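You operate a simulated robot arm through the tools that you are given. There is no shell and no other tool. Be economical: measure what you need, move in short steps, check, and stop when the job is done.

Carry out the task below with a simulated robot arm. There is one attempt and no reset: what you move stays moved.

TASK
Polish the tarnish off the brass plate, then close the tin.
Fine: pad back in its place.

It is judged by the outcome, as a careful person would: the job done as asked, and still so three seconds after it is handed in. It fails if anything else is knocked over, pushed out of place, dropped, spilled or broken.

THE ROBOT
A 6-joint arm with a two-finger parallel gripper, fixed in place. Base frame: the origin is at the foot of the arm, x ahead of it, y to its left, z up; the work surface is at about z = 0. Lengths are in m, angles in degrees, forces in N, time in s.
With the tool pointing down near the work surface it reaches from about 0.18 to 0.46 m from the base axis. Its first joint turns from -70.0 to 70.0 degrees. Payload 1.9 kg.
Tool frame: the origin (TCP) lies between the finger pads and is the grasp point; the fingertips stand 0.023 m ahead of it; z points along the fingers, y is the line along which they close. The gripper opens to 0.094 m. The fingers are 0.038 m wide and 0.01 m thick; the gripper's body (0.054 by 0.096 m) begins 0.039 m behind the TCP.
Orientation is told as [roll, pitch, yaw] about the base's x, y, z axes, in that order, counted from this pose: with the fingers straight down and closing along the base's y, the tool's x points along the base's -x, its y along +y and its z along -z.

THE INTERFACE
- The arm moves only by the tool send_rows. Its argument "moves" is text: rows parted by semicolons, each of 7 numbers parted by spaces: the shift along the tool's x, y, z in units of 300 mm (1.0 is 300 mm), then the turn, a rotation vector about the tool's x, y, z in units of 60 degrees (1.0 is 60 degrees), then the opening, from 0 (shut) to 1 (fully open). In form: tx ty tz wx wy wz gripper; .... A call has 1 to 8 rows; each row is the pose to reach, as a shift and turn from the pose commanded when the call began, along the tool's axes at that moment. A call with a number of a shift or a turn outside -1 to 1 is refused whole. A row lasts 0.2 s, in which the tool goes at most 0.05 m and 8.6 degrees; a call with a longer step from one row to the next is refused whole, and so is a gripper value outside its range. A pose out of reach is approached as far as the arm can. The call stops where the force on the tool passes 40 N (or 10 N more than at its start, if that is more) or the arm is blocked; 0.2 s more then pass. The fingers move at their own pace (about 0.108 m/s each) and stop on an object; they squeeze with about 20 N. The grip force told is the motor's: it shows also when the fingers shut on nothing. Time passes only in rows, and 0.2 s behind the last, so rows that repeat a pose let the fingers close. It gives the time, the measured TCP pose, the force on the tool (base axes), the opening and the grip force at its end, in the units of the frame above (readings bear some noise), and new pictures: "pictures" is both (left out), scene, wrist or none.
- Cameras (640 x 400 px; columns grow to the right, rows downward): "scene" is fixed at [0.0369, 0.2967, 0.4333]; the picture's right is [-0.91, -0.41, 0.00], its down [-0.20, 0.44, -0.88] and it looks along [0.36, -0.80, -0.48] (base axes); focal length 214 px, centre (320, 200). "wrist" rides on the gripper at [-0.039, 0, -0.044] in the tool frame; the picture's right is [0.00, -1.00, 0.00], its down [0.97, 0.00, -0.24] and it looks along [0.24, 0.00, 0.97] (tool axes); focal length 218 px, centre (320, 200).
- pixel_to_xyz(camera, pixels): there is no depth. For up to 12 entries [column, row, z] of the newest picture of that camera ("zoom" is the newest enlarged one), the place [x, y] in the base frame at which the ray of that pixel passes the height z, good to about 0.003 m. No time passes.
- enlarge(camera, box): a new picture of the part [left, top, right, bottom] of that camera's present view, enlarged. No time passes.
- hand_in(): hands the job in; it is judged then, once.

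Work in short steps. Measure before you move; look again where a grasp or a placing could have gone wrong, and mend it. You have 80 turns and 120 pictures in all, those below and enlarged ones among them. Open the gripper and draw the arm clear of the work before you hand the job in, unless the task says otherwise; then end with one line.

The tools are called after "Emit:" by a JSON object that holds its "method" and its "body". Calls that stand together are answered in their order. send_rows: Moves the arm, as the interface text tells. Its arguments: {"type":"object","properties":{"moves":{"type":"string"},"pictures":{"type":"string","enum":["both","scene","wrist","none"]}},"required":["moves"]} The other tools are called the same way: pixel_to_xyz (camera, pixels) gives the place at which the rays of pixels pass given heights; enlarge (camera, box) takes an enlarged picture of a part of a camera's view; hand_in () hands the job in.

At the start:

```text
t: 0.0
eef_pos: [0.2717, 0.085, 0.3818]
orientation: [0.0, 0.0, -0.1]
force: [-0.7, 0.3, 0.5]
grip_width: 0.0939
grip_force: 0.1
```

scene: 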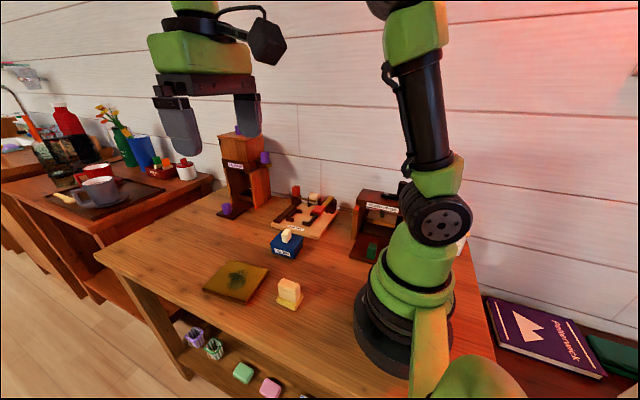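
wrist: 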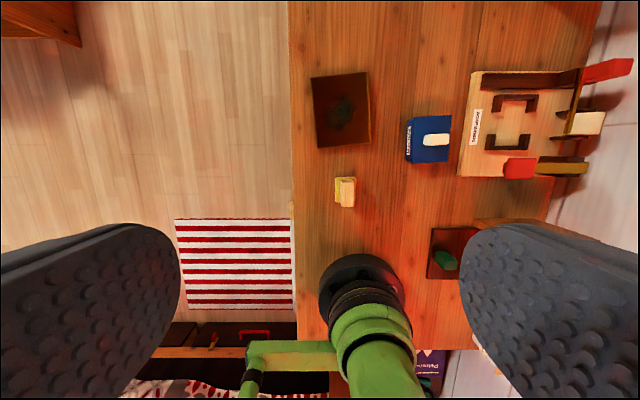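

I'll look closer at the plate, pad and blue tin from both cameras before moving.

Emit:
{"method": "enlarge", "body": {"camera": "scene", "box": [190, 180, 350, 320]}}

Emit:
{"method": "enlarge", "body": {"camera": "wrist", "box": [290, 50, 610, 250]}}

Emit:
{"method": "pixel_to_xyz", "body": {"camera": "wrist", "pixels": [[311, 78, 0.01], [367, 72, 0.01], [371, 143, 0.01], [318, 148, 0.01], [345, 192, 0.02], [428, 139, 0.03], [436, 139, 0.05], [340, 112, 0.01]]}}

```text
2.86 times, centred on (270, 250) of scene
```

zoom: 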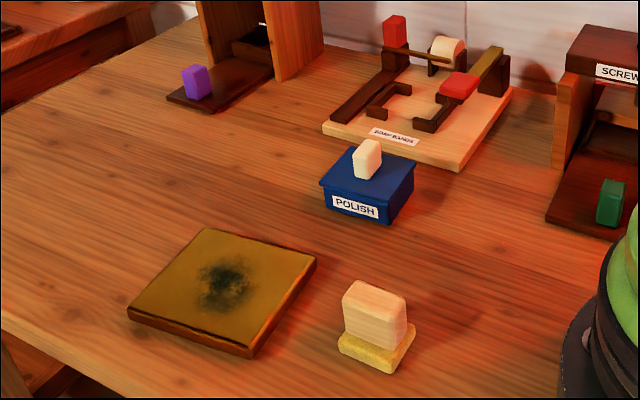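

```text
2.00 times, centred on (450, 150) of wrist
```

zoom: 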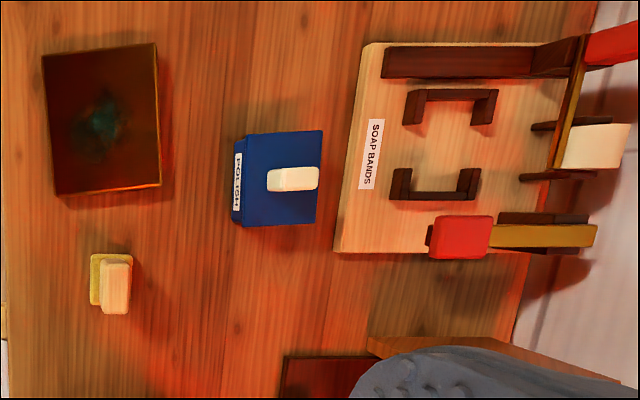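

```text
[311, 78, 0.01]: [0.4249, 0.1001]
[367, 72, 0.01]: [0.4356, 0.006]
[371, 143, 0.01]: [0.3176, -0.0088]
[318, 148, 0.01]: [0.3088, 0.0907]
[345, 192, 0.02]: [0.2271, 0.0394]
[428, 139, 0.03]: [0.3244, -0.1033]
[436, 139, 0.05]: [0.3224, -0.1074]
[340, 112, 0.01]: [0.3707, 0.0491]
```

Emit:
{"method": "enlarge", "body": {"camera": "scene", "box": [262, 222, 312, 262]}}

Emit:
{"method": "enlarge", "body": {"camera": "wrist", "box": [396, 105, 460, 170]}}

Emit:
{"method": "pixel_to_xyz", "body": {"camera": "scene", "pixels": [[241, 262, 0.015], [203, 289, 0.015], [252, 304, 0.015], [269, 266, 0.015], [276, 301, 0.0], [288, 311, 0.0], [302, 300, 0.0], [271, 251, 0.0], [287, 257, 0.0]]}}

```text
10.00 times, centred on (287, 242) of scene
```

zoom: 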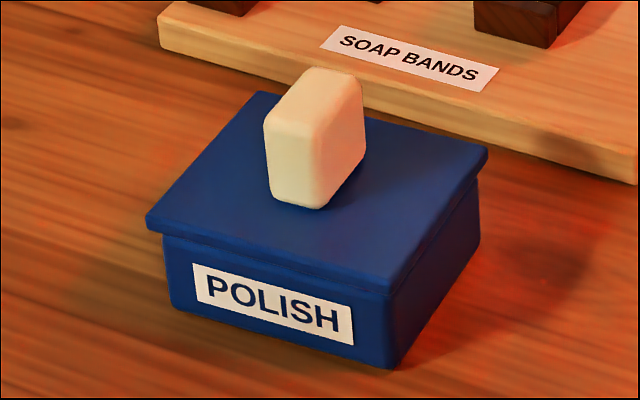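

```text
6.15 times, centred on (428, 138) of wrist
```

zoom: 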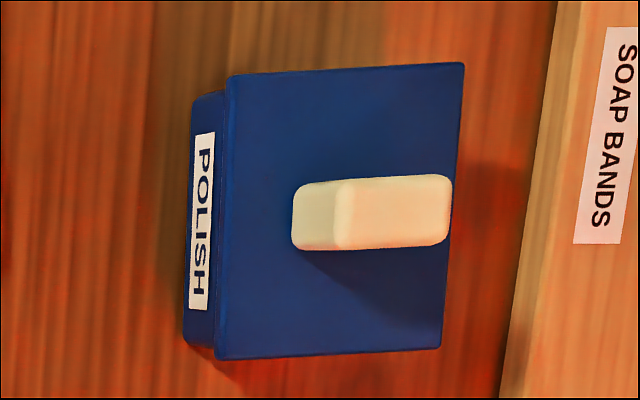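

```text
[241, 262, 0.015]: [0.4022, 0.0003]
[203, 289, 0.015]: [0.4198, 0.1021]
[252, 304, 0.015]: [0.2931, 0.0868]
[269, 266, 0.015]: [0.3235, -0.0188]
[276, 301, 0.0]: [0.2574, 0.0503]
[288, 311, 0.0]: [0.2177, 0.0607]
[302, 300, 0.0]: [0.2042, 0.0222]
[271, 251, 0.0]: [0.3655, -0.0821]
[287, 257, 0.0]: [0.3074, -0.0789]
```

The tin is lidded with a cream knob near (0.32, -0.107). I'll move above it, high, for a straight-down look.

Emit:
{"method": "send_rows", "body": {"moves": "-0.03 -0.105 0.072 0 0 0 1; -0.06 -0.21 0.144 0 0 0 1; -0.09 -0.316 0.216 0 0 0 1; -0.12 -0.42 0.29 0 0 0 1; -0.15 -0.53 0.36 0 0 0 1; -0.178 -0.633 0.433 0 0 0 1; -0.178 -0.633 0.433 0 0 0 1"}}

```text
t: 1.6
eef_pos: [0.3237, -0.106, 0.2518]
orientation: [0.0, 0.1, -0.1]
force: [0.2, -0.2, -0.6]
grip_width: 0.094
grip_force: 0.0
```

scene: 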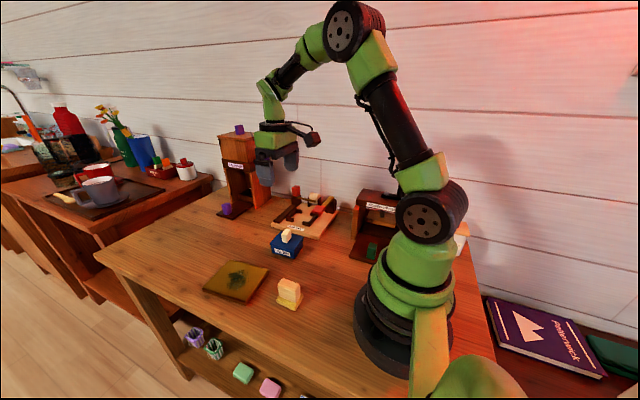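
wrist: 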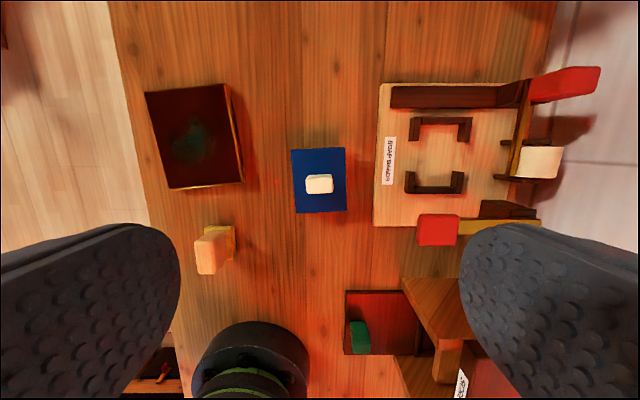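

Emit:
{"method": "enlarge", "body": {"camera": "wrist", "box": [270, 130, 370, 230]}}

Emit:
{"method": "enlarge", "body": {"camera": "wrist", "box": [130, 70, 290, 290]}}

Emit:
{"method": "pixel_to_xyz", "body": {"camera": "wrist", "pixels": [[306, 174, 0.07], [332, 174, 0.07], [333, 192, 0.07], [307, 194, 0.07], [291, 149, 0.045], [344, 147, 0.045], [347, 209, 0.045], [296, 213, 0.045]]}}

```text
4.00 times, centred on (320, 180) of wrist
```

zoom: 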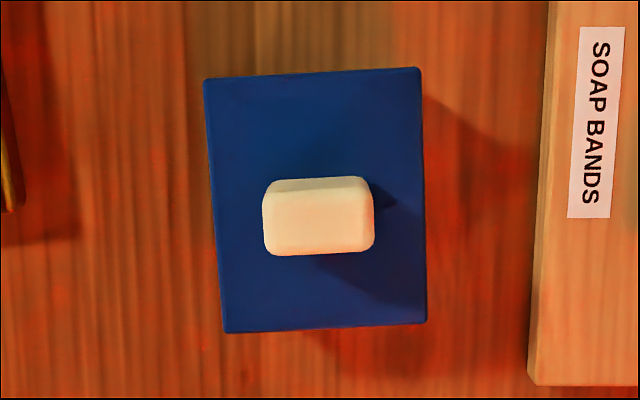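

```text
1.82 times, centred on (210, 180) of wrist
```

zoom: 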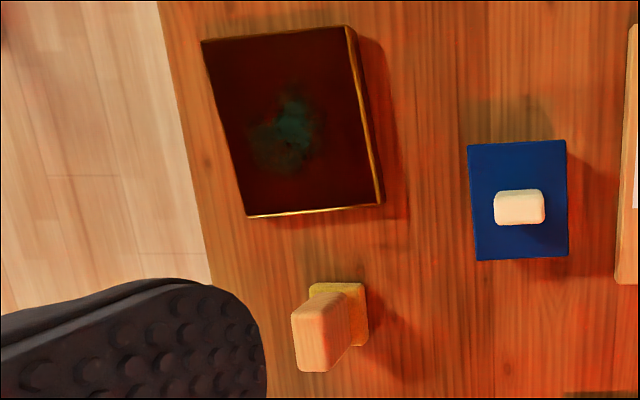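

```text
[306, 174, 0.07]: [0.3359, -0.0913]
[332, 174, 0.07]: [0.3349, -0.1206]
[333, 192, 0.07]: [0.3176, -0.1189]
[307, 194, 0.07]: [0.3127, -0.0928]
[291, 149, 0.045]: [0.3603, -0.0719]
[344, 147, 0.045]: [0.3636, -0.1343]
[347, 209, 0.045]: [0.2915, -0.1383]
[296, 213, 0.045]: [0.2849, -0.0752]
```

Emit:
{"method": "pixel_to_xyz", "body": {"camera": "scene", "pixels": [[293.8, 258.8, 0.0], [293.8, 250.5, 0.03], [293.8, 250.5, 0.04], [293.8, 250.5, 0.05], [286.5, 242.8, 0.03], [286.5, 242.8, 0.04], [286.5, 242.8, 0.05], [284.5, 235, 0.05], [284.5, 235, 0.06], [284.5, 235, 0.07]]}}

Emit:
{"method": "pixel_to_xyz", "body": {"camera": "wrist", "pixels": [[296, 213, 0.03], [296, 213, 0.04], [296, 213, 0.05], [307, 194, 0.05], [307, 194, 0.06], [232, 228, 0], [237, 246, 0], [208, 228, 0.0], [196, 238, 0.04], [196, 238, 0.05], [214, 274, 0.05], [228, 262, 0.05]]}}

```text
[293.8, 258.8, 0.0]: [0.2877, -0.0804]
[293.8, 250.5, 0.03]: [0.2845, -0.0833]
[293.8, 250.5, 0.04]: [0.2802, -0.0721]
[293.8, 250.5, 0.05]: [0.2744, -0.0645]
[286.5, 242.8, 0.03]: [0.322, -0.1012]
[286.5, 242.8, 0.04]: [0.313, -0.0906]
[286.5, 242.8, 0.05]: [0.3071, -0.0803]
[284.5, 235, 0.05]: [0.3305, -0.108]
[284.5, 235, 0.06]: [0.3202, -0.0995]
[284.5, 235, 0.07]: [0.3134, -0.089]
```

```text
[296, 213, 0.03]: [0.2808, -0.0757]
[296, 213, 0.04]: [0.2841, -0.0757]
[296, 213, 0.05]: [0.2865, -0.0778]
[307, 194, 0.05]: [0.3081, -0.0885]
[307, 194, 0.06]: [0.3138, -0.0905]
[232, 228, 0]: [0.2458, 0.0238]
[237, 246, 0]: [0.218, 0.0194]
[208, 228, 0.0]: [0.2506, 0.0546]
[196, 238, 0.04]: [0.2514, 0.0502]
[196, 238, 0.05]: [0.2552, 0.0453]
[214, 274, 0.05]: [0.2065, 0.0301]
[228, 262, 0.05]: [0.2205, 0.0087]
```

Knob centre ≈ (0.325, -0.105), lid top ≈ 0.037, knob top ≈ 0.065. Descend with a half-open gripper to z≈0.068 and close on the knob.

Emit:
{"method": "send_rows", "body": {"moves": "-0.003 0 0.15 0 0 0 0.6; -0.003 0 0.3 0 0 0 0.6; -0.003 0 0.42 0 0 0 0.6; -0.003 0 0.52 0 0 0 0.6; -0.003 0 0.58 0 0 0 0.6; -0.003 0 0.612 0 0 0 0.6; -0.003 0 0.612 0 0 0 0.6"}}

```text
t: 3.2
eef_pos: [0.3274, -0.1065, 0.0658]
orientation: [-0.1, 0.1, 0.0]
force: [0.1, -0.5, -0.3]
grip_width: 0.0563
grip_force: 0.0
```

scene: 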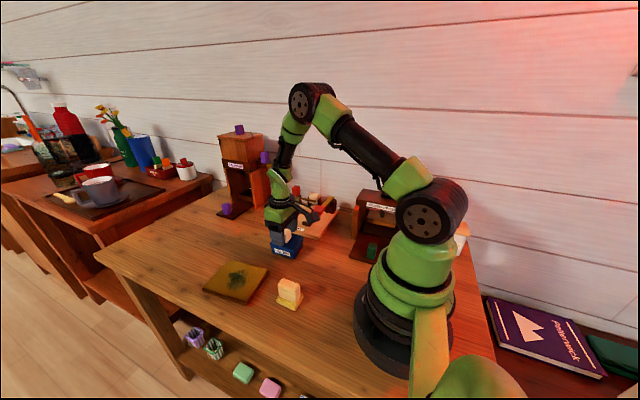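
wrist: 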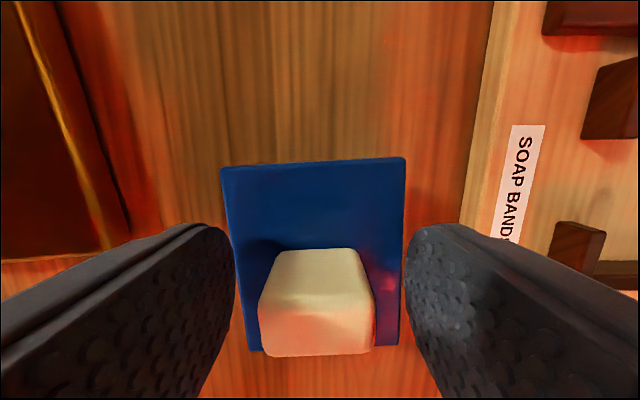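

The knob is between the fingers, no contact. Close, then lift 0.05 m.

Emit:
{"method": "send_rows", "body": {"moves": "0 0 0 0 0 0 0.2; 0 0 0 0 0 0 0.2; 0 0 0 0 0 0 0.2; 0 0 -0.03 0 0 0 0.2; 0 0 -0.09 0 0 0 0.2; 0 0 -0.19 0 0 0 0.2; 0 0 -0.19 0 0 0 0.2"}}

```text
t: 4.8
eef_pos: [0.3272, -0.1052, 0.1243]
orientation: [0.1, 0.0, 0.0]
force: [-0.1, 0.8, -1.0]
grip_width: 0.0293
grip_force: 19.8
```

scene: 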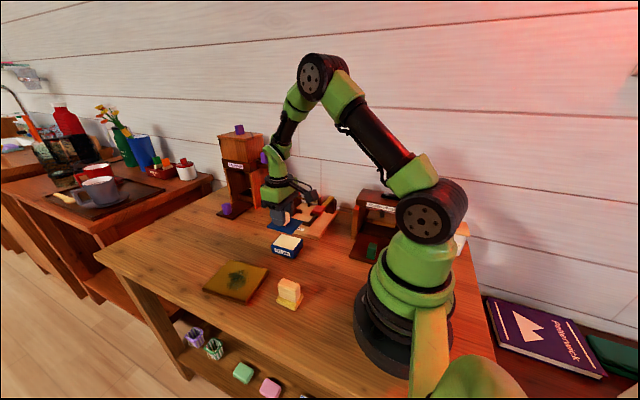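
wrist: 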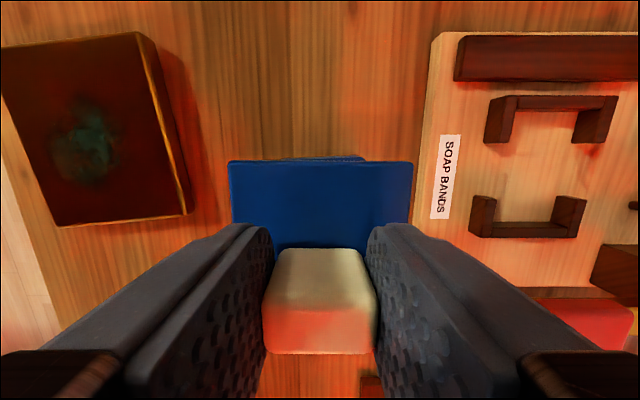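

Lid is held (0.029 m grip). Carry it to the free spot at about (0.425, -0.085) and go down to near the table.

Emit:
{"method": "send_rows", "body": {"moves": "-0.11 0.022 0 0 0 0 0.2; -0.22 0.045 0 0 0 0 0.2; -0.327 0.067 0 0 0 0 0.2; -0.327 0.067 0.08 0 0 0 0.2; -0.327 0.067 0.16 0 0 0 0.2; -0.327 0.067 0.22 0 0 0 0.2; -0.327 0.067 0.24 0 0 0 0.2; -0.327 0.067 0.24 0 0 0 0.2"}}

```text
t: 6.6
eef_pos: [0.4236, -0.0833, 0.0525]
orientation: [0.0, -0.1, -0.1]
force: [0.2, 0.0, -0.6]
grip_width: 0.0291
grip_force: 19.7
```

scene: 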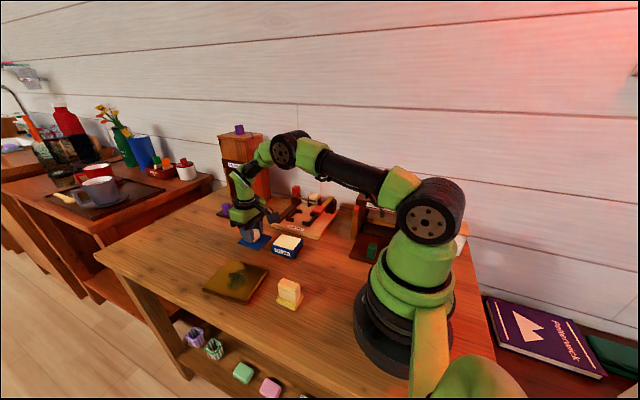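
wrist: 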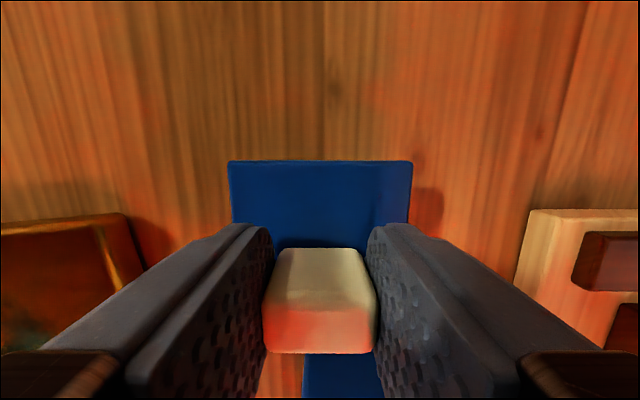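

Descend in small steps to feel for the table.

Emit:
{"method": "send_rows", "body": {"moves": "0 0 0.015 0 0 0 0.2; 0 0 0.03 0 0 0 0.2; 0 0 0.04 0 0 0 0.2; 0 0 0.04 0 0 0 0.2", "pictures": "wrist"}}

Emit:
{"method": "enlarge", "body": {"camera": "scene", "box": [215, 200, 311, 260]}}

```text
t: 7.6
eef_pos: [0.425, -0.0849, 0.0408]
orientation: [-0.1, -0.1, 0.0]
force: [0.0, 0.1, -0.6]
grip_width: 0.0291
grip_force: 19.8
```

wrist: 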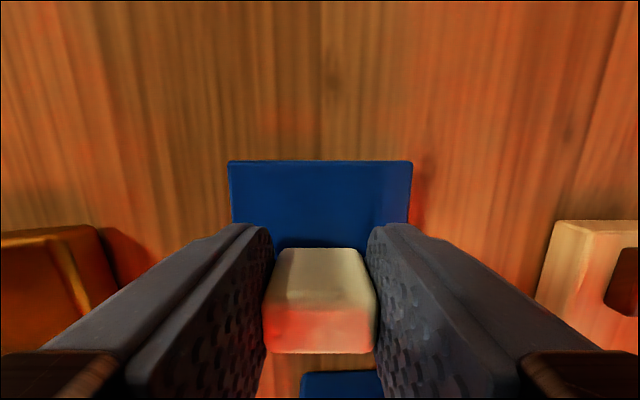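

```text
6.67 times, centred on (263, 230) of scene
```

zoom: 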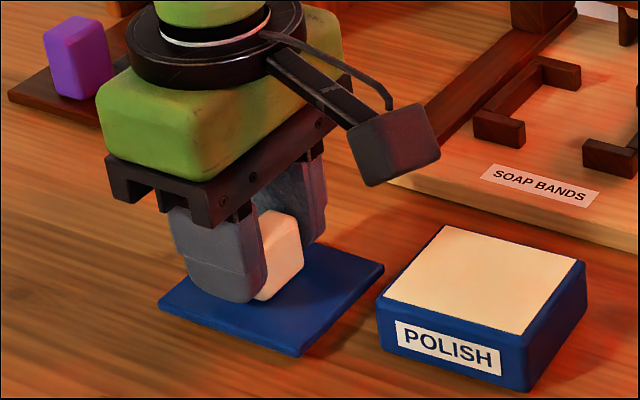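

Still free. Continue 1.2 mm per row until contact.

Emit:
{"method": "send_rows", "body": {"moves": "0 0 0.004 0 0 0 0.2; 0 0 0.008 0 0 0 0.2; 0 0 0.012 0 0 0 0.2; 0 0 0.016 0 0 0 0.2; 0 0 0.016 0 0 0 0.2", "pictures": "none"}}

```text
t: 8.8
eef_pos: [0.4256, -0.0845, 0.0368]
orientation: [0.0, 0.0, 0.0]
force: [0.6, 0.2, -0.4]
grip_width: 0.0292
grip_force: 19.6
```

Emit:
{"method": "send_rows", "body": {"moves": "0 0 0.004 0 0 0 0.2; 0 0 0.008 0 0 0 0.2; 0 0 0.008 0 0 0 0.2", "pictures": "none"}}

Emit:
{"method": "enlarge", "body": {"camera": "scene", "box": [231, 215, 279, 245]}}

```text
t: 9.6
eef_pos: [0.4258, -0.0844, 0.0356]
orientation: [0.0, -0.1, 0.1]
force: [-5.6, -0.5, 13.6]
grip_width: 0.0293
grip_force: 19.8
```

```text
13.33 times, centred on (255, 230) of scene
```

zoom: 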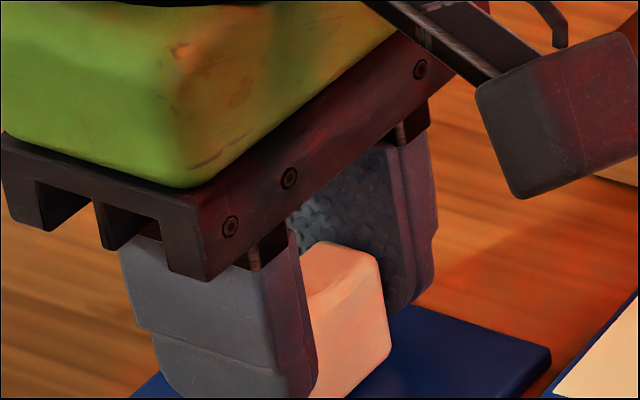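

Contact at z≈0.0357 (13.6 N). Release and rise.

Emit:
{"method": "send_rows", "body": {"moves": "0 0 0.003 0 0 0 0.6; 0 0 0.003 0 0 0 0.6; 0 0 -0.1 0 0 0 0.6; 0 0 -0.25 0 0 0 0.6; 0 0 -0.4 0 0 0 0.6; 0 0 -0.5 0 0 0 0.6; 0 0 -0.5 0 0 0 0.6", "pictures": "wrist"}}

```text
t: 11.2
eef_pos: [0.4265, -0.0854, 0.1845]
orientation: [-0.1, 0.0, -0.1]
force: [0.2, -0.1, -0.1]
grip_width: 0.0565
grip_force: 0.1
```

wrist: 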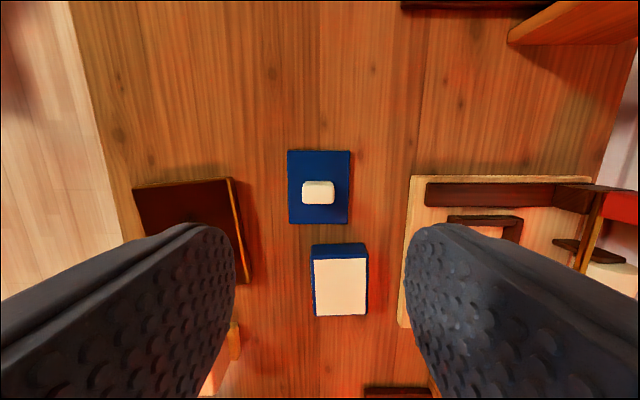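

Lid lies flat at (0.425,-0.085). Move over the pad near (0.232, 0.036) for a top-down view.

Emit:
{"method": "send_rows", "body": {"moves": "0.107 0.067 0 0 0 0 0.8; 0.214 0.134 0 0 0 0 0.8; 0.321 0.201 0 0 0 0 0.8; 0.43 0.27 0 0 0 0 0.8; 0.537 0.336 0 0 0 0 0.8; 0.643 0.403 0 0 0 0 0.8; 0.643 0.403 0 0 0 0 0.8"}}

Emit:
{"method": "enlarge", "body": {"camera": "wrist", "box": [240, 100, 400, 240]}}

Emit:
{"method": "enlarge", "body": {"camera": "scene", "box": [260, 270, 324, 320]}}

```text
t: 12.8
eef_pos: [0.2314, 0.0362, 0.1836]
orientation: [-0.1, 0.0, -0.1]
force: [-0.7, -0.8, 0.5]
grip_width: 0.0754
grip_force: 0.0
```

scene: 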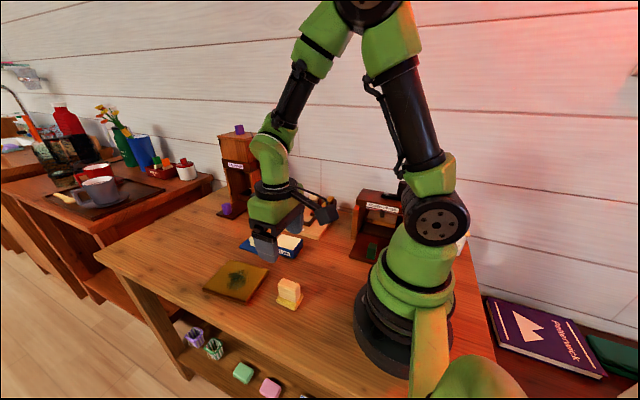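
wrist: 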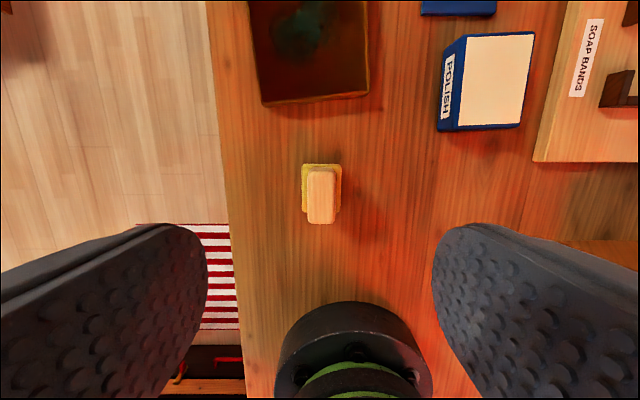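

```text
2.86 times, centred on (320, 170) of wrist
```

zoom: 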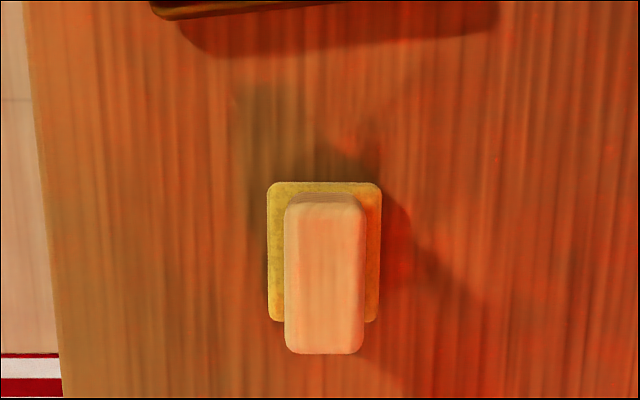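

```text
8.00 times, centred on (292, 295) of scene
```

zoom: 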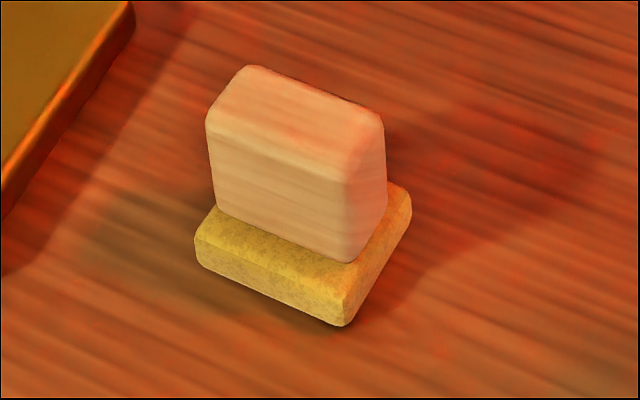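

Emit:
{"method": "pixel_to_xyz", "body": {"camera": "wrist", "pixels": [[301.4, 163.7, 0.012], [341, 163.7, 0.012], [341, 212.7, 0.012], [301.4, 212.7, 0.012], [307.4, 171, 0.045], [335.5, 171, 0.045], [335.5, 223, 0.045], [307.4, 223, 0.045]]}}

Emit:
{"method": "pixel_to_xyz", "body": {"camera": "scene", "pixels": [[294.8, 310.4, 0.0], [303, 297.5, 0.0], [276.5, 303, 0.0], [278.8, 296, 0.012], [296.5, 302.5, 0.012], [296, 292, 0.04], [278, 285, 0.04], [278, 285, 0.05], [278, 285, 0.045]]}}

```text
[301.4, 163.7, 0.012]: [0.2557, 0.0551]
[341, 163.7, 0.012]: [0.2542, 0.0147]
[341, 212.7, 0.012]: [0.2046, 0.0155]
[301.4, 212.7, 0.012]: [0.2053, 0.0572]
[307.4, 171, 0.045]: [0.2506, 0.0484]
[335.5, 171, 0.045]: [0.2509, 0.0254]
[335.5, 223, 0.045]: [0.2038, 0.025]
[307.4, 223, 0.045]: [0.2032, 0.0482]
```

```text
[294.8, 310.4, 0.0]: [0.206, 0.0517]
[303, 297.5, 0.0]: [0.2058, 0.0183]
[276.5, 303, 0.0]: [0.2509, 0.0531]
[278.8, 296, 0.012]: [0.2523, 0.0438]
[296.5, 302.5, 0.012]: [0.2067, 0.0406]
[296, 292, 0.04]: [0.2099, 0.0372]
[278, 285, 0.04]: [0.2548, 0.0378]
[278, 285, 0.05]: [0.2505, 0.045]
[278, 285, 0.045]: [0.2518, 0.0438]
```

Pad centre ≈ (0.230, 0.0363); handle is 24 mm across y, z 0.012–0.048. Descend to z≈0.040.

Emit:
{"method": "send_rows", "body": {"moves": "0.005 0 0.12 0 0 0 0.6; 0.005 0 0.24 0 0 0 0.6; 0.005 0 0.34 0 0 0 0.6; 0.005 0 0.42 0 0 0 0.6; 0.005 0 0.46 0 0 0 0.6; 0.005 0 0.478 0 0 0 0.6; 0.005 0 0.478 0 0 0 0.6"}}

Emit:
{"method": "enlarge", "body": {"camera": "scene", "box": [252, 250, 332, 320]}}

```text
t: 14.4
eef_pos: [0.2306, 0.0354, 0.0391]
orientation: [-0.1, 0.0, 0.0]
force: [1.3, -0.1, 0.6]
grip_width: 0.0564
grip_force: 0.1
```

scene: 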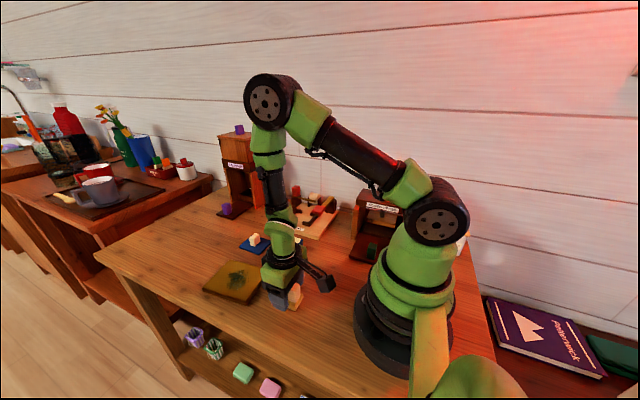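
wrist: 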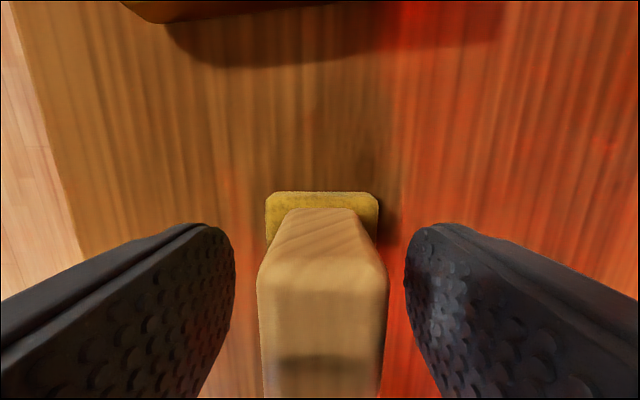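

```text
5.71 times, centred on (292, 285) of scene
```

zoom: 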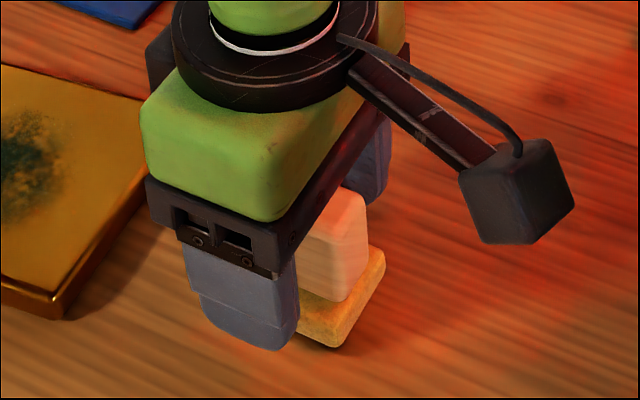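

Handle is centred between the fingers. Close and lift.

Emit:
{"method": "send_rows", "body": {"moves": "0 0 0 0 0 0 0.1; 0 0 0 0 0 0 0.1; 0 0 0 0 0 0 0.1; 0 0 -0.03 0 0 0 0.1; 0 0 -0.12 0 0 0 0.1; 0 0 -0.25 0 0 0 0.1; 0 0 -0.25 0 0 0 0.1"}}

```text
t: 16.0
eef_pos: [0.2303, 0.0351, 0.1126]
orientation: [-0.1, 0.0, 0.1]
force: [-0.5, -0.4, 0.3]
grip_width: 0.0236
grip_force: 20.1
```

scene: 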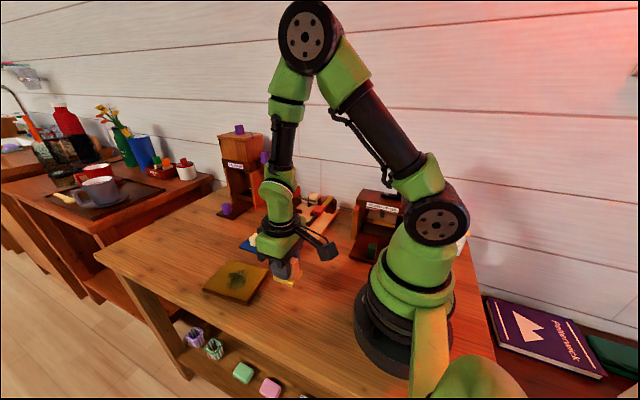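
wrist: 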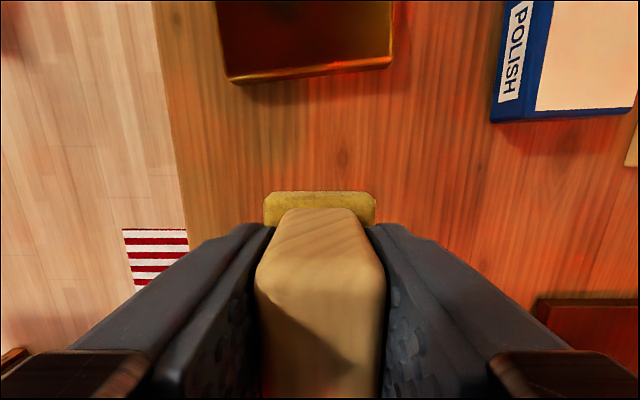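

Pad held. Carry it over the open tin (0.325, -0.105) and down to ~15 mm above the polish.

Emit:
{"method": "send_rows", "body": {"moves": "-0.063 -0.094 0 0 0 0 0.1; -0.126 -0.188 0 0 0 0 0.1; -0.189 -0.282 0 0 0 0 0.1; -0.252 -0.376 0 0 0 0 0.1; -0.315 -0.472 0 0 0 0 0.1; -0.315 -0.472 0.05 0 0 0 0.1; -0.315 -0.472 0.1 0 0 0 0.1; -0.315 -0.472 0.1 0 0 0 0.1"}}

Emit:
{"method": "enlarge", "body": {"camera": "scene", "box": [247, 215, 327, 265]}}

```text
t: 17.8
eef_pos: [0.3256, -0.1047, 0.085]
orientation: [0.0, 0.0, 0.0]
force: [0.8, -0.1, 0.0]
grip_width: 0.0236
grip_force: 20.5
```

scene: 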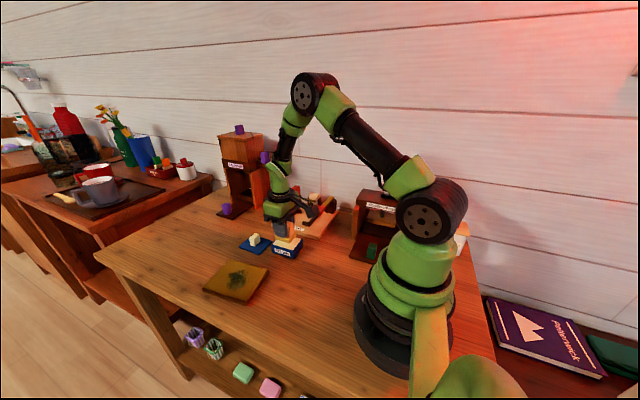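
wrist: 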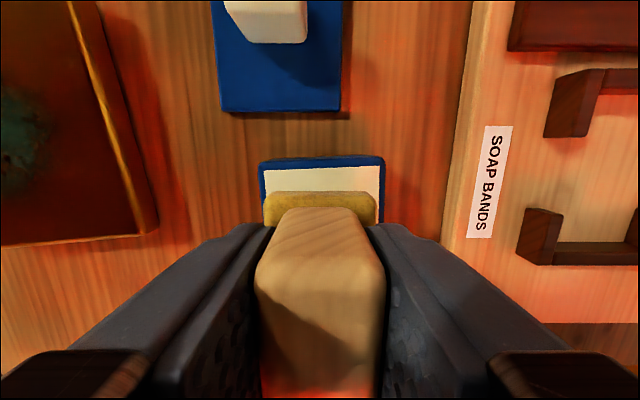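

```text
8.00 times, centred on (287, 240) of scene
```

zoom: 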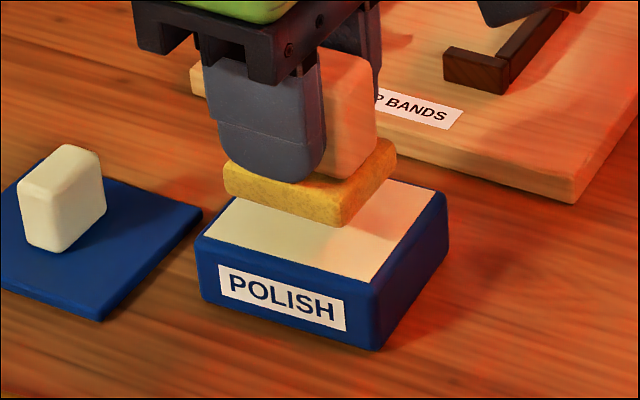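

Polish is flush with the rim and the pad is well over it. Lower gently: expected contact at TCP z≈0.069.

Emit:
{"method": "send_rows", "body": {"moves": "0 -0.005 0.02 0 0 0 0.1; 0 -0.005 0.036 0 0 0 0.1; 0 -0.005 0.044 0 0 0 0.1; 0 -0.005 0.05 0 0 0 0.1; 0 -0.005 0.054 0 0 0 0.1; 0 -0.005 0.054 0 0 0 0.1"}}

Emit:
{"method": "enlarge", "body": {"camera": "scene", "box": [247, 215, 327, 265]}}

```text
t: 19.2
eef_pos: [0.3246, -0.1076, 0.0696]
orientation: [0.0, 0.0, 0.0]
force: [-0.2, -1.1, 0.4]
grip_width: 0.0235
grip_force: 19.8
```

scene: 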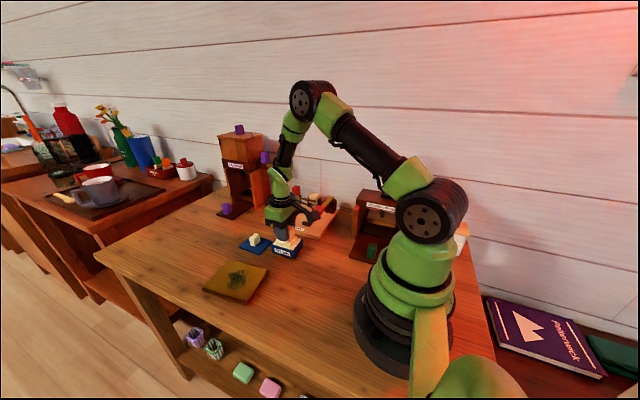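
wrist: 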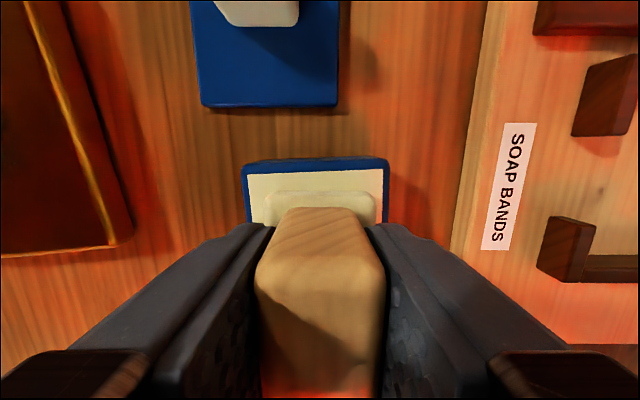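

```text
8.00 times, centred on (287, 240) of scene
```

zoom: 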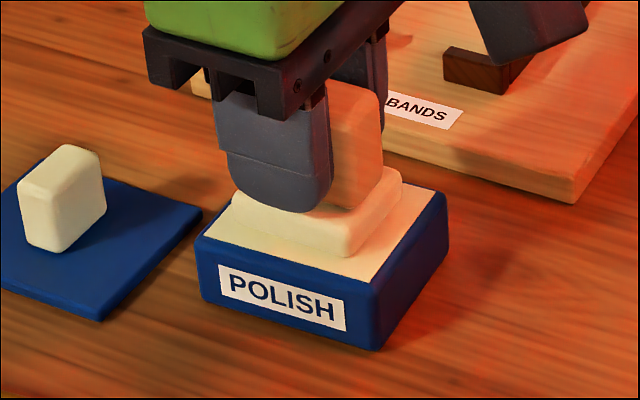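

The pad turned cream — charged with polish. Lift and move over toward the plate for a look at the tarnish.

Emit:
{"method": "send_rows", "body": {"moves": "0 0 -0.05 0 0 0 0.1; 0 0 -0.15 0 0 0 0.1; 0 0 -0.25 0 0 0 0.1; 0.02 0.13 -0.28 0 0 0 0.1; 0.04 0.26 -0.3 0 0 0 0.1; 0.06 0.39 -0.3 0 0 0 0.1; 0.067 0.5 -0.3 0 0 0 0.1; 0.067 0.5 -0.3 0 0 0 0.1"}}

Emit:
{"method": "enlarge", "body": {"camera": "scene", "box": [190, 245, 286, 315]}}

```text
t: 21.0
eef_pos: [0.3046, 0.0392, 0.1601]
orientation: [0.1, 0.0, 0.0]
force: [0.3, -0.9, -0.5]
grip_width: 0.0236
grip_force: 20.1
```

scene: 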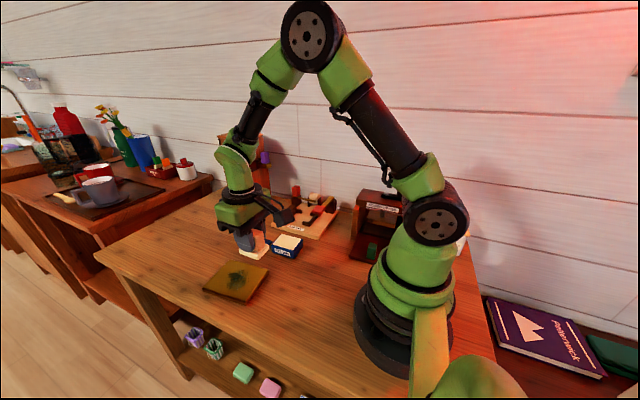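
wrist: 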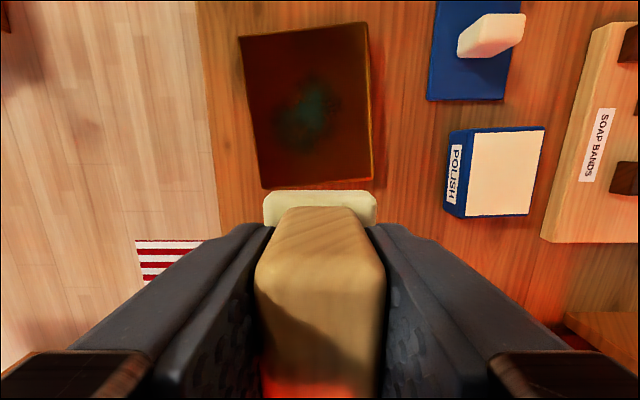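

```text
5.71 times, centred on (238, 280) of scene
```

zoom: 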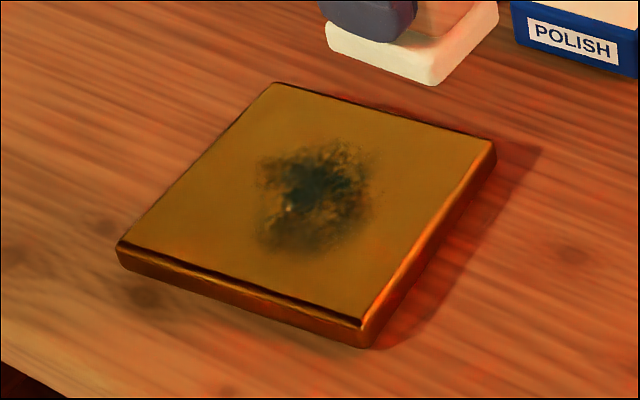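

Emit:
{"method": "pixel_to_xyz", "body": {"camera": "wrist", "pixels": [[238, 37, 0.012], [368, 22, 0.012], [373, 180, 0.012], [262, 188, 0.012], [305, 110, 0.012], [272, 110, 0.012], [342, 110, 0.012], [305, 70, 0.012], [305, 152, 0.012]]}}

Emit:
{"method": "pixel_to_xyz", "body": {"camera": "scene", "pixels": [[230.1, 259.7, 0.012], [268.3, 270, 0.012], [245.4, 301.4, 0.012], [202.6, 287.5, 0.012], [236.8, 279.1, 0.012], [246.4, 305.9, 0.0], [226.6, 274, 0.012], [247.6, 276, 0.012], [235, 289.6, 0.012], [241, 269, 0.012], [245.4, 301.4, 0.016], [245.4, 301.4, 0.02]]}}

```text
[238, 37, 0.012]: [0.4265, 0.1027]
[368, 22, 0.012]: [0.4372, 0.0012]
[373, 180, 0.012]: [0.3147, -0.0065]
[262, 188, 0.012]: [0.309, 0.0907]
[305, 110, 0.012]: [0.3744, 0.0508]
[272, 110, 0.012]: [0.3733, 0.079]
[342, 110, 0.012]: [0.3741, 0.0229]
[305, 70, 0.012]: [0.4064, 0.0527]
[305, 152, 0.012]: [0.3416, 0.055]
```

```text
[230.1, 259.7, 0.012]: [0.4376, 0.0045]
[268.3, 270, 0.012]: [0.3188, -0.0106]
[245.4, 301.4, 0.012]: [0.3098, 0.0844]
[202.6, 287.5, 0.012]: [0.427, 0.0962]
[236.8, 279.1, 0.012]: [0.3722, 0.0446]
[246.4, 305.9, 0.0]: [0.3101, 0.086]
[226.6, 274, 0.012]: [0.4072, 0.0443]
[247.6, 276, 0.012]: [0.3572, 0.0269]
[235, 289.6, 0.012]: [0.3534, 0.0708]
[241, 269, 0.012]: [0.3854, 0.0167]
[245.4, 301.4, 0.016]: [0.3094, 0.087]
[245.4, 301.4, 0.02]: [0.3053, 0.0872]
```

Plate top ≈ 0.012, tarnish spans x 0.34–0.41, y 0.015–0.08, centre (0.373, 0.047). Position over it at ~6 mm clearance.

Emit:
{"method": "send_rows", "body": {"moves": "-0.112 0.01 0 0 0 0 0.1; -0.223 0.016 0 0 0 0 0.1; -0.223 0.016 0.1 0 0 0 0.1; -0.223 0.016 0.2 0 0 0 0.1; -0.223 0.016 0.29 0 0 0 0.1; -0.223 0.016 0.336 0 0 0 0.1; -0.223 0.016 0.336 0 0 0 0.1", "pictures": "none"}}

Emit:
{"method": "send_rows", "body": {"moves": "0 0 0.008 0 0 0 0.1; 0 0 0.014 0 0 0 0.1; 0 0 0.018 0 0 0 0.1; 0 0 0.022 0 0 0 0.1; 0 0 0.022 0 0 0 0.1", "pictures": "none"}}

Emit:
{"method": "enlarge", "body": {"camera": "scene", "box": [190, 245, 286, 315]}}

```text
t: 22.6
eef_pos: [0.3714, 0.0462, 0.0591]
orientation: [-0.1, 0.0, 0.0]
force: [-0.2, -0.2, -1.0]
grip_width: 0.0235
grip_force: 20.1
```

```text
t: 23.5
eef_pos: [0.3728, 0.0475, 0.0555]
orientation: [0.2, -0.1, -0.1]
force: [-2.4, -1.0, 10.0]
grip_width: 0.0234
grip_force: 19.3
stopped in row 4: the force on the tool passed its limit (the readings are from after the stop); the commanded pose is now the measured one
```

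```text
5.71 times, centred on (238, 280) of scene
```

zoom: 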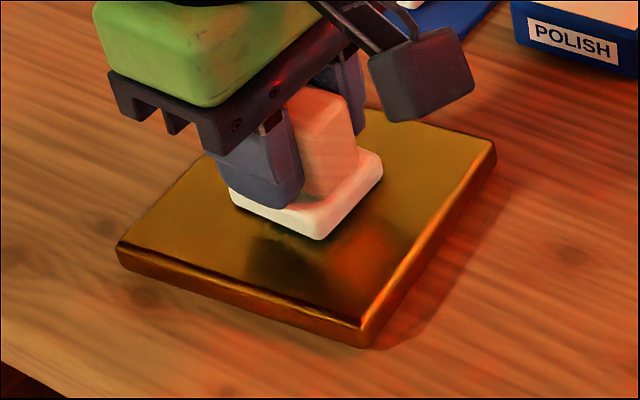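

Contact with the plate at z≈0.055 (10 N). Start with a short gentle stroke, to see that the plate does not slide.

Emit:
{"method": "send_rows", "body": {"moves": "0 0.015 -0.001 0 0 0 0.1; 0 0.04 -0.001 0 0 0 0.1; 0 0.065 -0.001 0 0 0 0.1; 0 0.04 -0.001 0 0 0 0.1; 0 0 -0.001 0 0 0 0.1; 0 -0.04 -0.001 0 0 0 0.1; 0 -0.065 -0.001 0 0 0 0.1; 0 -0.065 -0.001 0 0 0 0.1", "pictures": "wrist"}}

Emit:
{"method": "enlarge", "body": {"camera": "scene", "box": [190, 245, 286, 315]}}

```text
t: 25.3
eef_pos: [0.375, 0.0296, 0.0554]
orientation: [0.0, -0.1, 0.0]
force: [-0.4, 1.7, 0.1]
grip_width: 0.0237
grip_force: 20.0
```

wrist: 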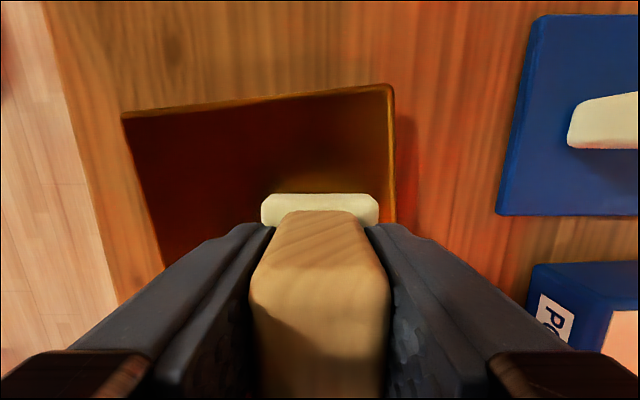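

```text
5.71 times, centred on (238, 280) of scene
```

zoom: 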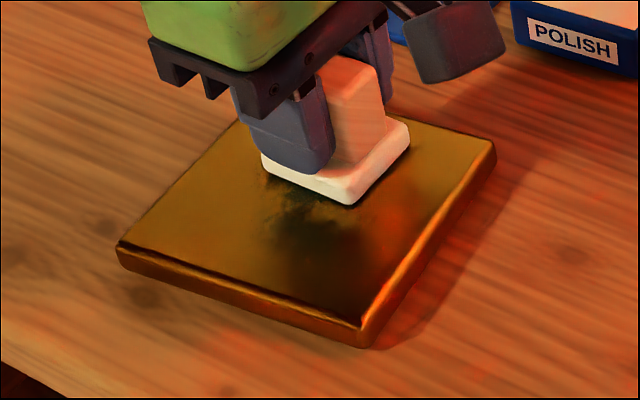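

Plate has not moved; pressure nearly zero here. Rub with a little more press (~0.6–0.9 mm), working across.

Emit:
{"method": "send_rows", "body": {"moves": "0 0 0.002 0 0 0 0.1; 0 0.05 0.002 0 0 0 0.1; 0 0.1 0.002 0 0 0 0.1; 0 0.14 0.002 0 0 0 0.1; 0.06 0.14 0.002 0 0 0 0.1; 0.06 0.09 0.002 0 0 0 0.1; 0.06 0.04 0.002 0 0 0 0.1; 0.06 -0.01 0.002 0 0 0 0.1", "pictures": "none"}}

Emit:
{"method": "enlarge", "body": {"camera": "scene", "box": [190, 245, 286, 315]}}

```text
t: 27.1
eef_pos: [0.3566, 0.032, 0.0553]
orientation: [0.2, -0.2, -0.2]
force: [-0.9, -1.7, 7.7]
grip_width: 0.0233
grip_force: 19.4
stopped in row 8: the force on the tool passed its limit (the readings are from after the stop); the commanded pose is now the measured one
```

```text
5.71 times, centred on (238, 280) of scene
```

zoom: 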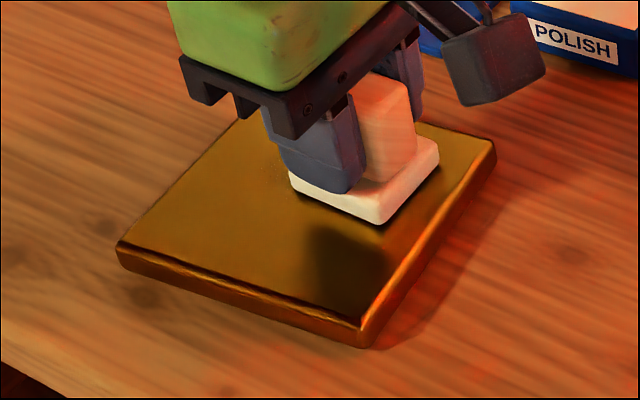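

Most of it is gone where the pad passed. Continue strokes over the low-x edge and then the far-x side, slightly lighter.

Emit:
{"method": "send_rows", "body": {"moves": "0 0 -0.001 0 0 0 0.1; 0 0.05 -0.001 0 0 0 0.1; 0 0.12 -0.001 0 0 0 0.1; -0.07 0.12 -0.001 0 0 0 0.1; -0.13 0.11 -0.001 0 0 0 0.1; -0.13 0.05 -0.001 0 0 0 0.1; -0.13 -0.01 -0.001 0 0 0 0.1; -0.08 -0.02 -0.001 0 0 0 0.1", "pictures": "none"}}

Emit:
{"method": "enlarge", "body": {"camera": "scene", "box": [190, 245, 286, 315]}}

```text
t: 27.9
eef_pos: [0.3581, 0.0664, 0.0549]
orientation: [0.1, -0.4, -0.2]
force: [-2.9, -2.3, 10.1]
grip_width: 0.0236
grip_force: 20.1
stopped in row 4: the force on the tool passed its limit (the readings are from after the stop); the commanded pose is now the measured one
```

```text
5.71 times, centred on (238, 280) of scene
```

zoom: 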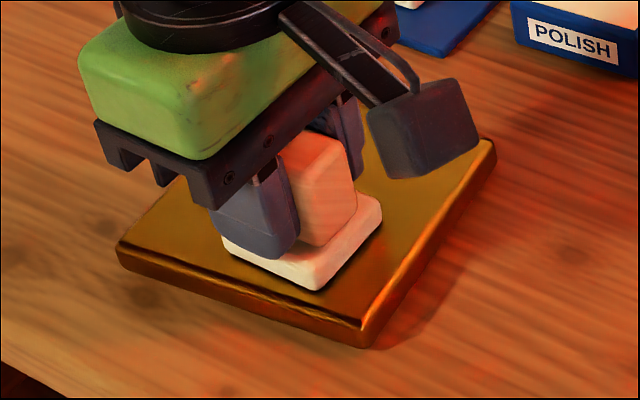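

Reposition a bit lighter (+0.6 mm) and do the far-x side.

Emit:
{"method": "send_rows", "body": {"moves": "0 0 -0.002 0 0 0 0.1; -0.06 0 -0.002 0 0 0 0.1; -0.12 -0.005 -0.002 0 0 0 0.1; -0.12 -0.05 -0.002 0 0 0 0.1; -0.12 -0.1 -0.002 0 0 0 0.1; -0.12 -0.13 -0.002 0 0 0 0.1; -0.05 -0.13 -0.002 0 0 0 0.1; 0 -0.12 -0.002 0 0 0 0.1", "pictures": "none"}}

```text
t: 29.7
eef_pos: [0.3567, 0.0304, 0.0546]
orientation: [0.1, -0.4, 0.0]
force: [8.9, -4.7, 12.1]
grip_width: 0.0235
grip_force: 20.3
```

Lift 60 mm and back off toward the base to inspect the plate.

Emit:
{"method": "send_rows", "body": {"moves": "0 0 -0.05 0 0 0 0.1; 0 0 -0.15 0 0 0 0.1; 0 0 -0.3 0 0 0 0.1; 0.1 0 -0.36 0 0 0 0.1; 0.2 0 -0.36 0 0 0 0.1; 0.2 0 -0.36 0 0 0 0.1"}}

Emit:
{"method": "enlarge", "body": {"camera": "scene", "box": [190, 245, 286, 315]}}

Emit:
{"method": "enlarge", "body": {"camera": "wrist", "box": [210, 0, 410, 200]}}

```text
t: 31.1
eef_pos: [0.2968, 0.0307, 0.1623]
orientation: [0.2, -0.4, -0.2]
force: [0.6, 0.0, -0.3]
grip_width: 0.0234
grip_force: 20.2
```

scene: 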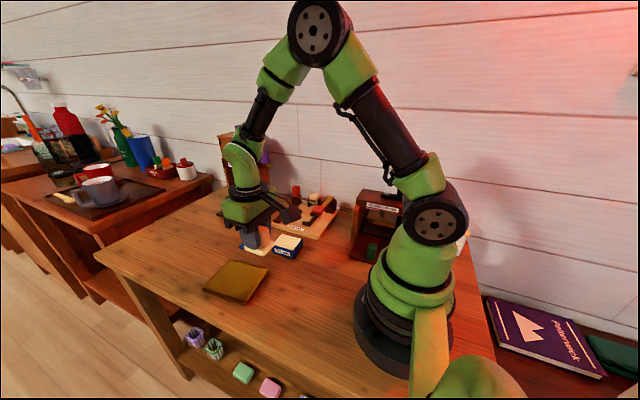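
wrist: 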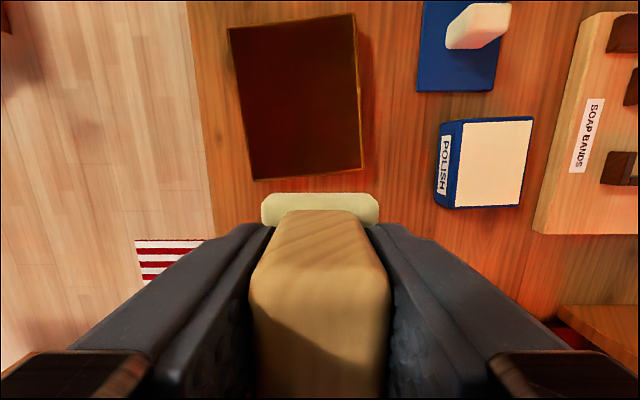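

```text
5.71 times, centred on (238, 280) of scene
```

zoom: 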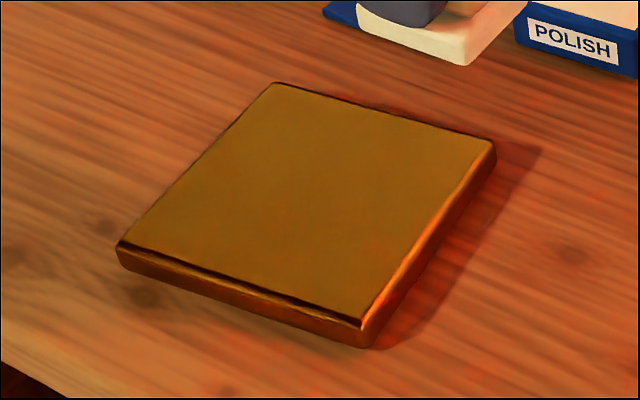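

```text
2.00 times, centred on (310, 100) of wrist
```

zoom: 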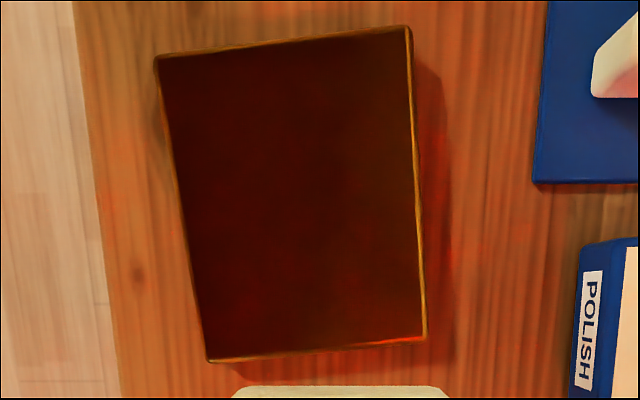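

Plate is clean and in place. Carry the pad back over its spot (0.2305, 0.036), levelling the tool slightly.

Emit:
{"method": "send_rows", "body": {"moves": "0.075 0.006 0 0.003 0.007 -0.003 0.1; 0.15 0.012 0 0.003 0.007 -0.003 0.1; 0.22 0.018 0 0.003 0.007 -0.003 0.1; 0.22 0.018 0.12 0.003 0.007 -0.003 0.1; 0.22 0.018 0.24 0.003 0.007 -0.003 0.1; 0.22 0.018 0.34 0.003 0.007 -0.003 0.1; 0.22 0.018 0.38 0.003 0.007 -0.003 0.1; 0.22 0.018 0.38 0.003 0.007 -0.003 0.1", "pictures": "none"}}

```text
t: 32.9
eef_pos: [0.2316, 0.038, 0.0477]
orientation: [0.0, 0.0, 0.0]
force: [-0.2, 0.8, -1.1]
grip_width: 0.0235
grip_force: 19.1
```

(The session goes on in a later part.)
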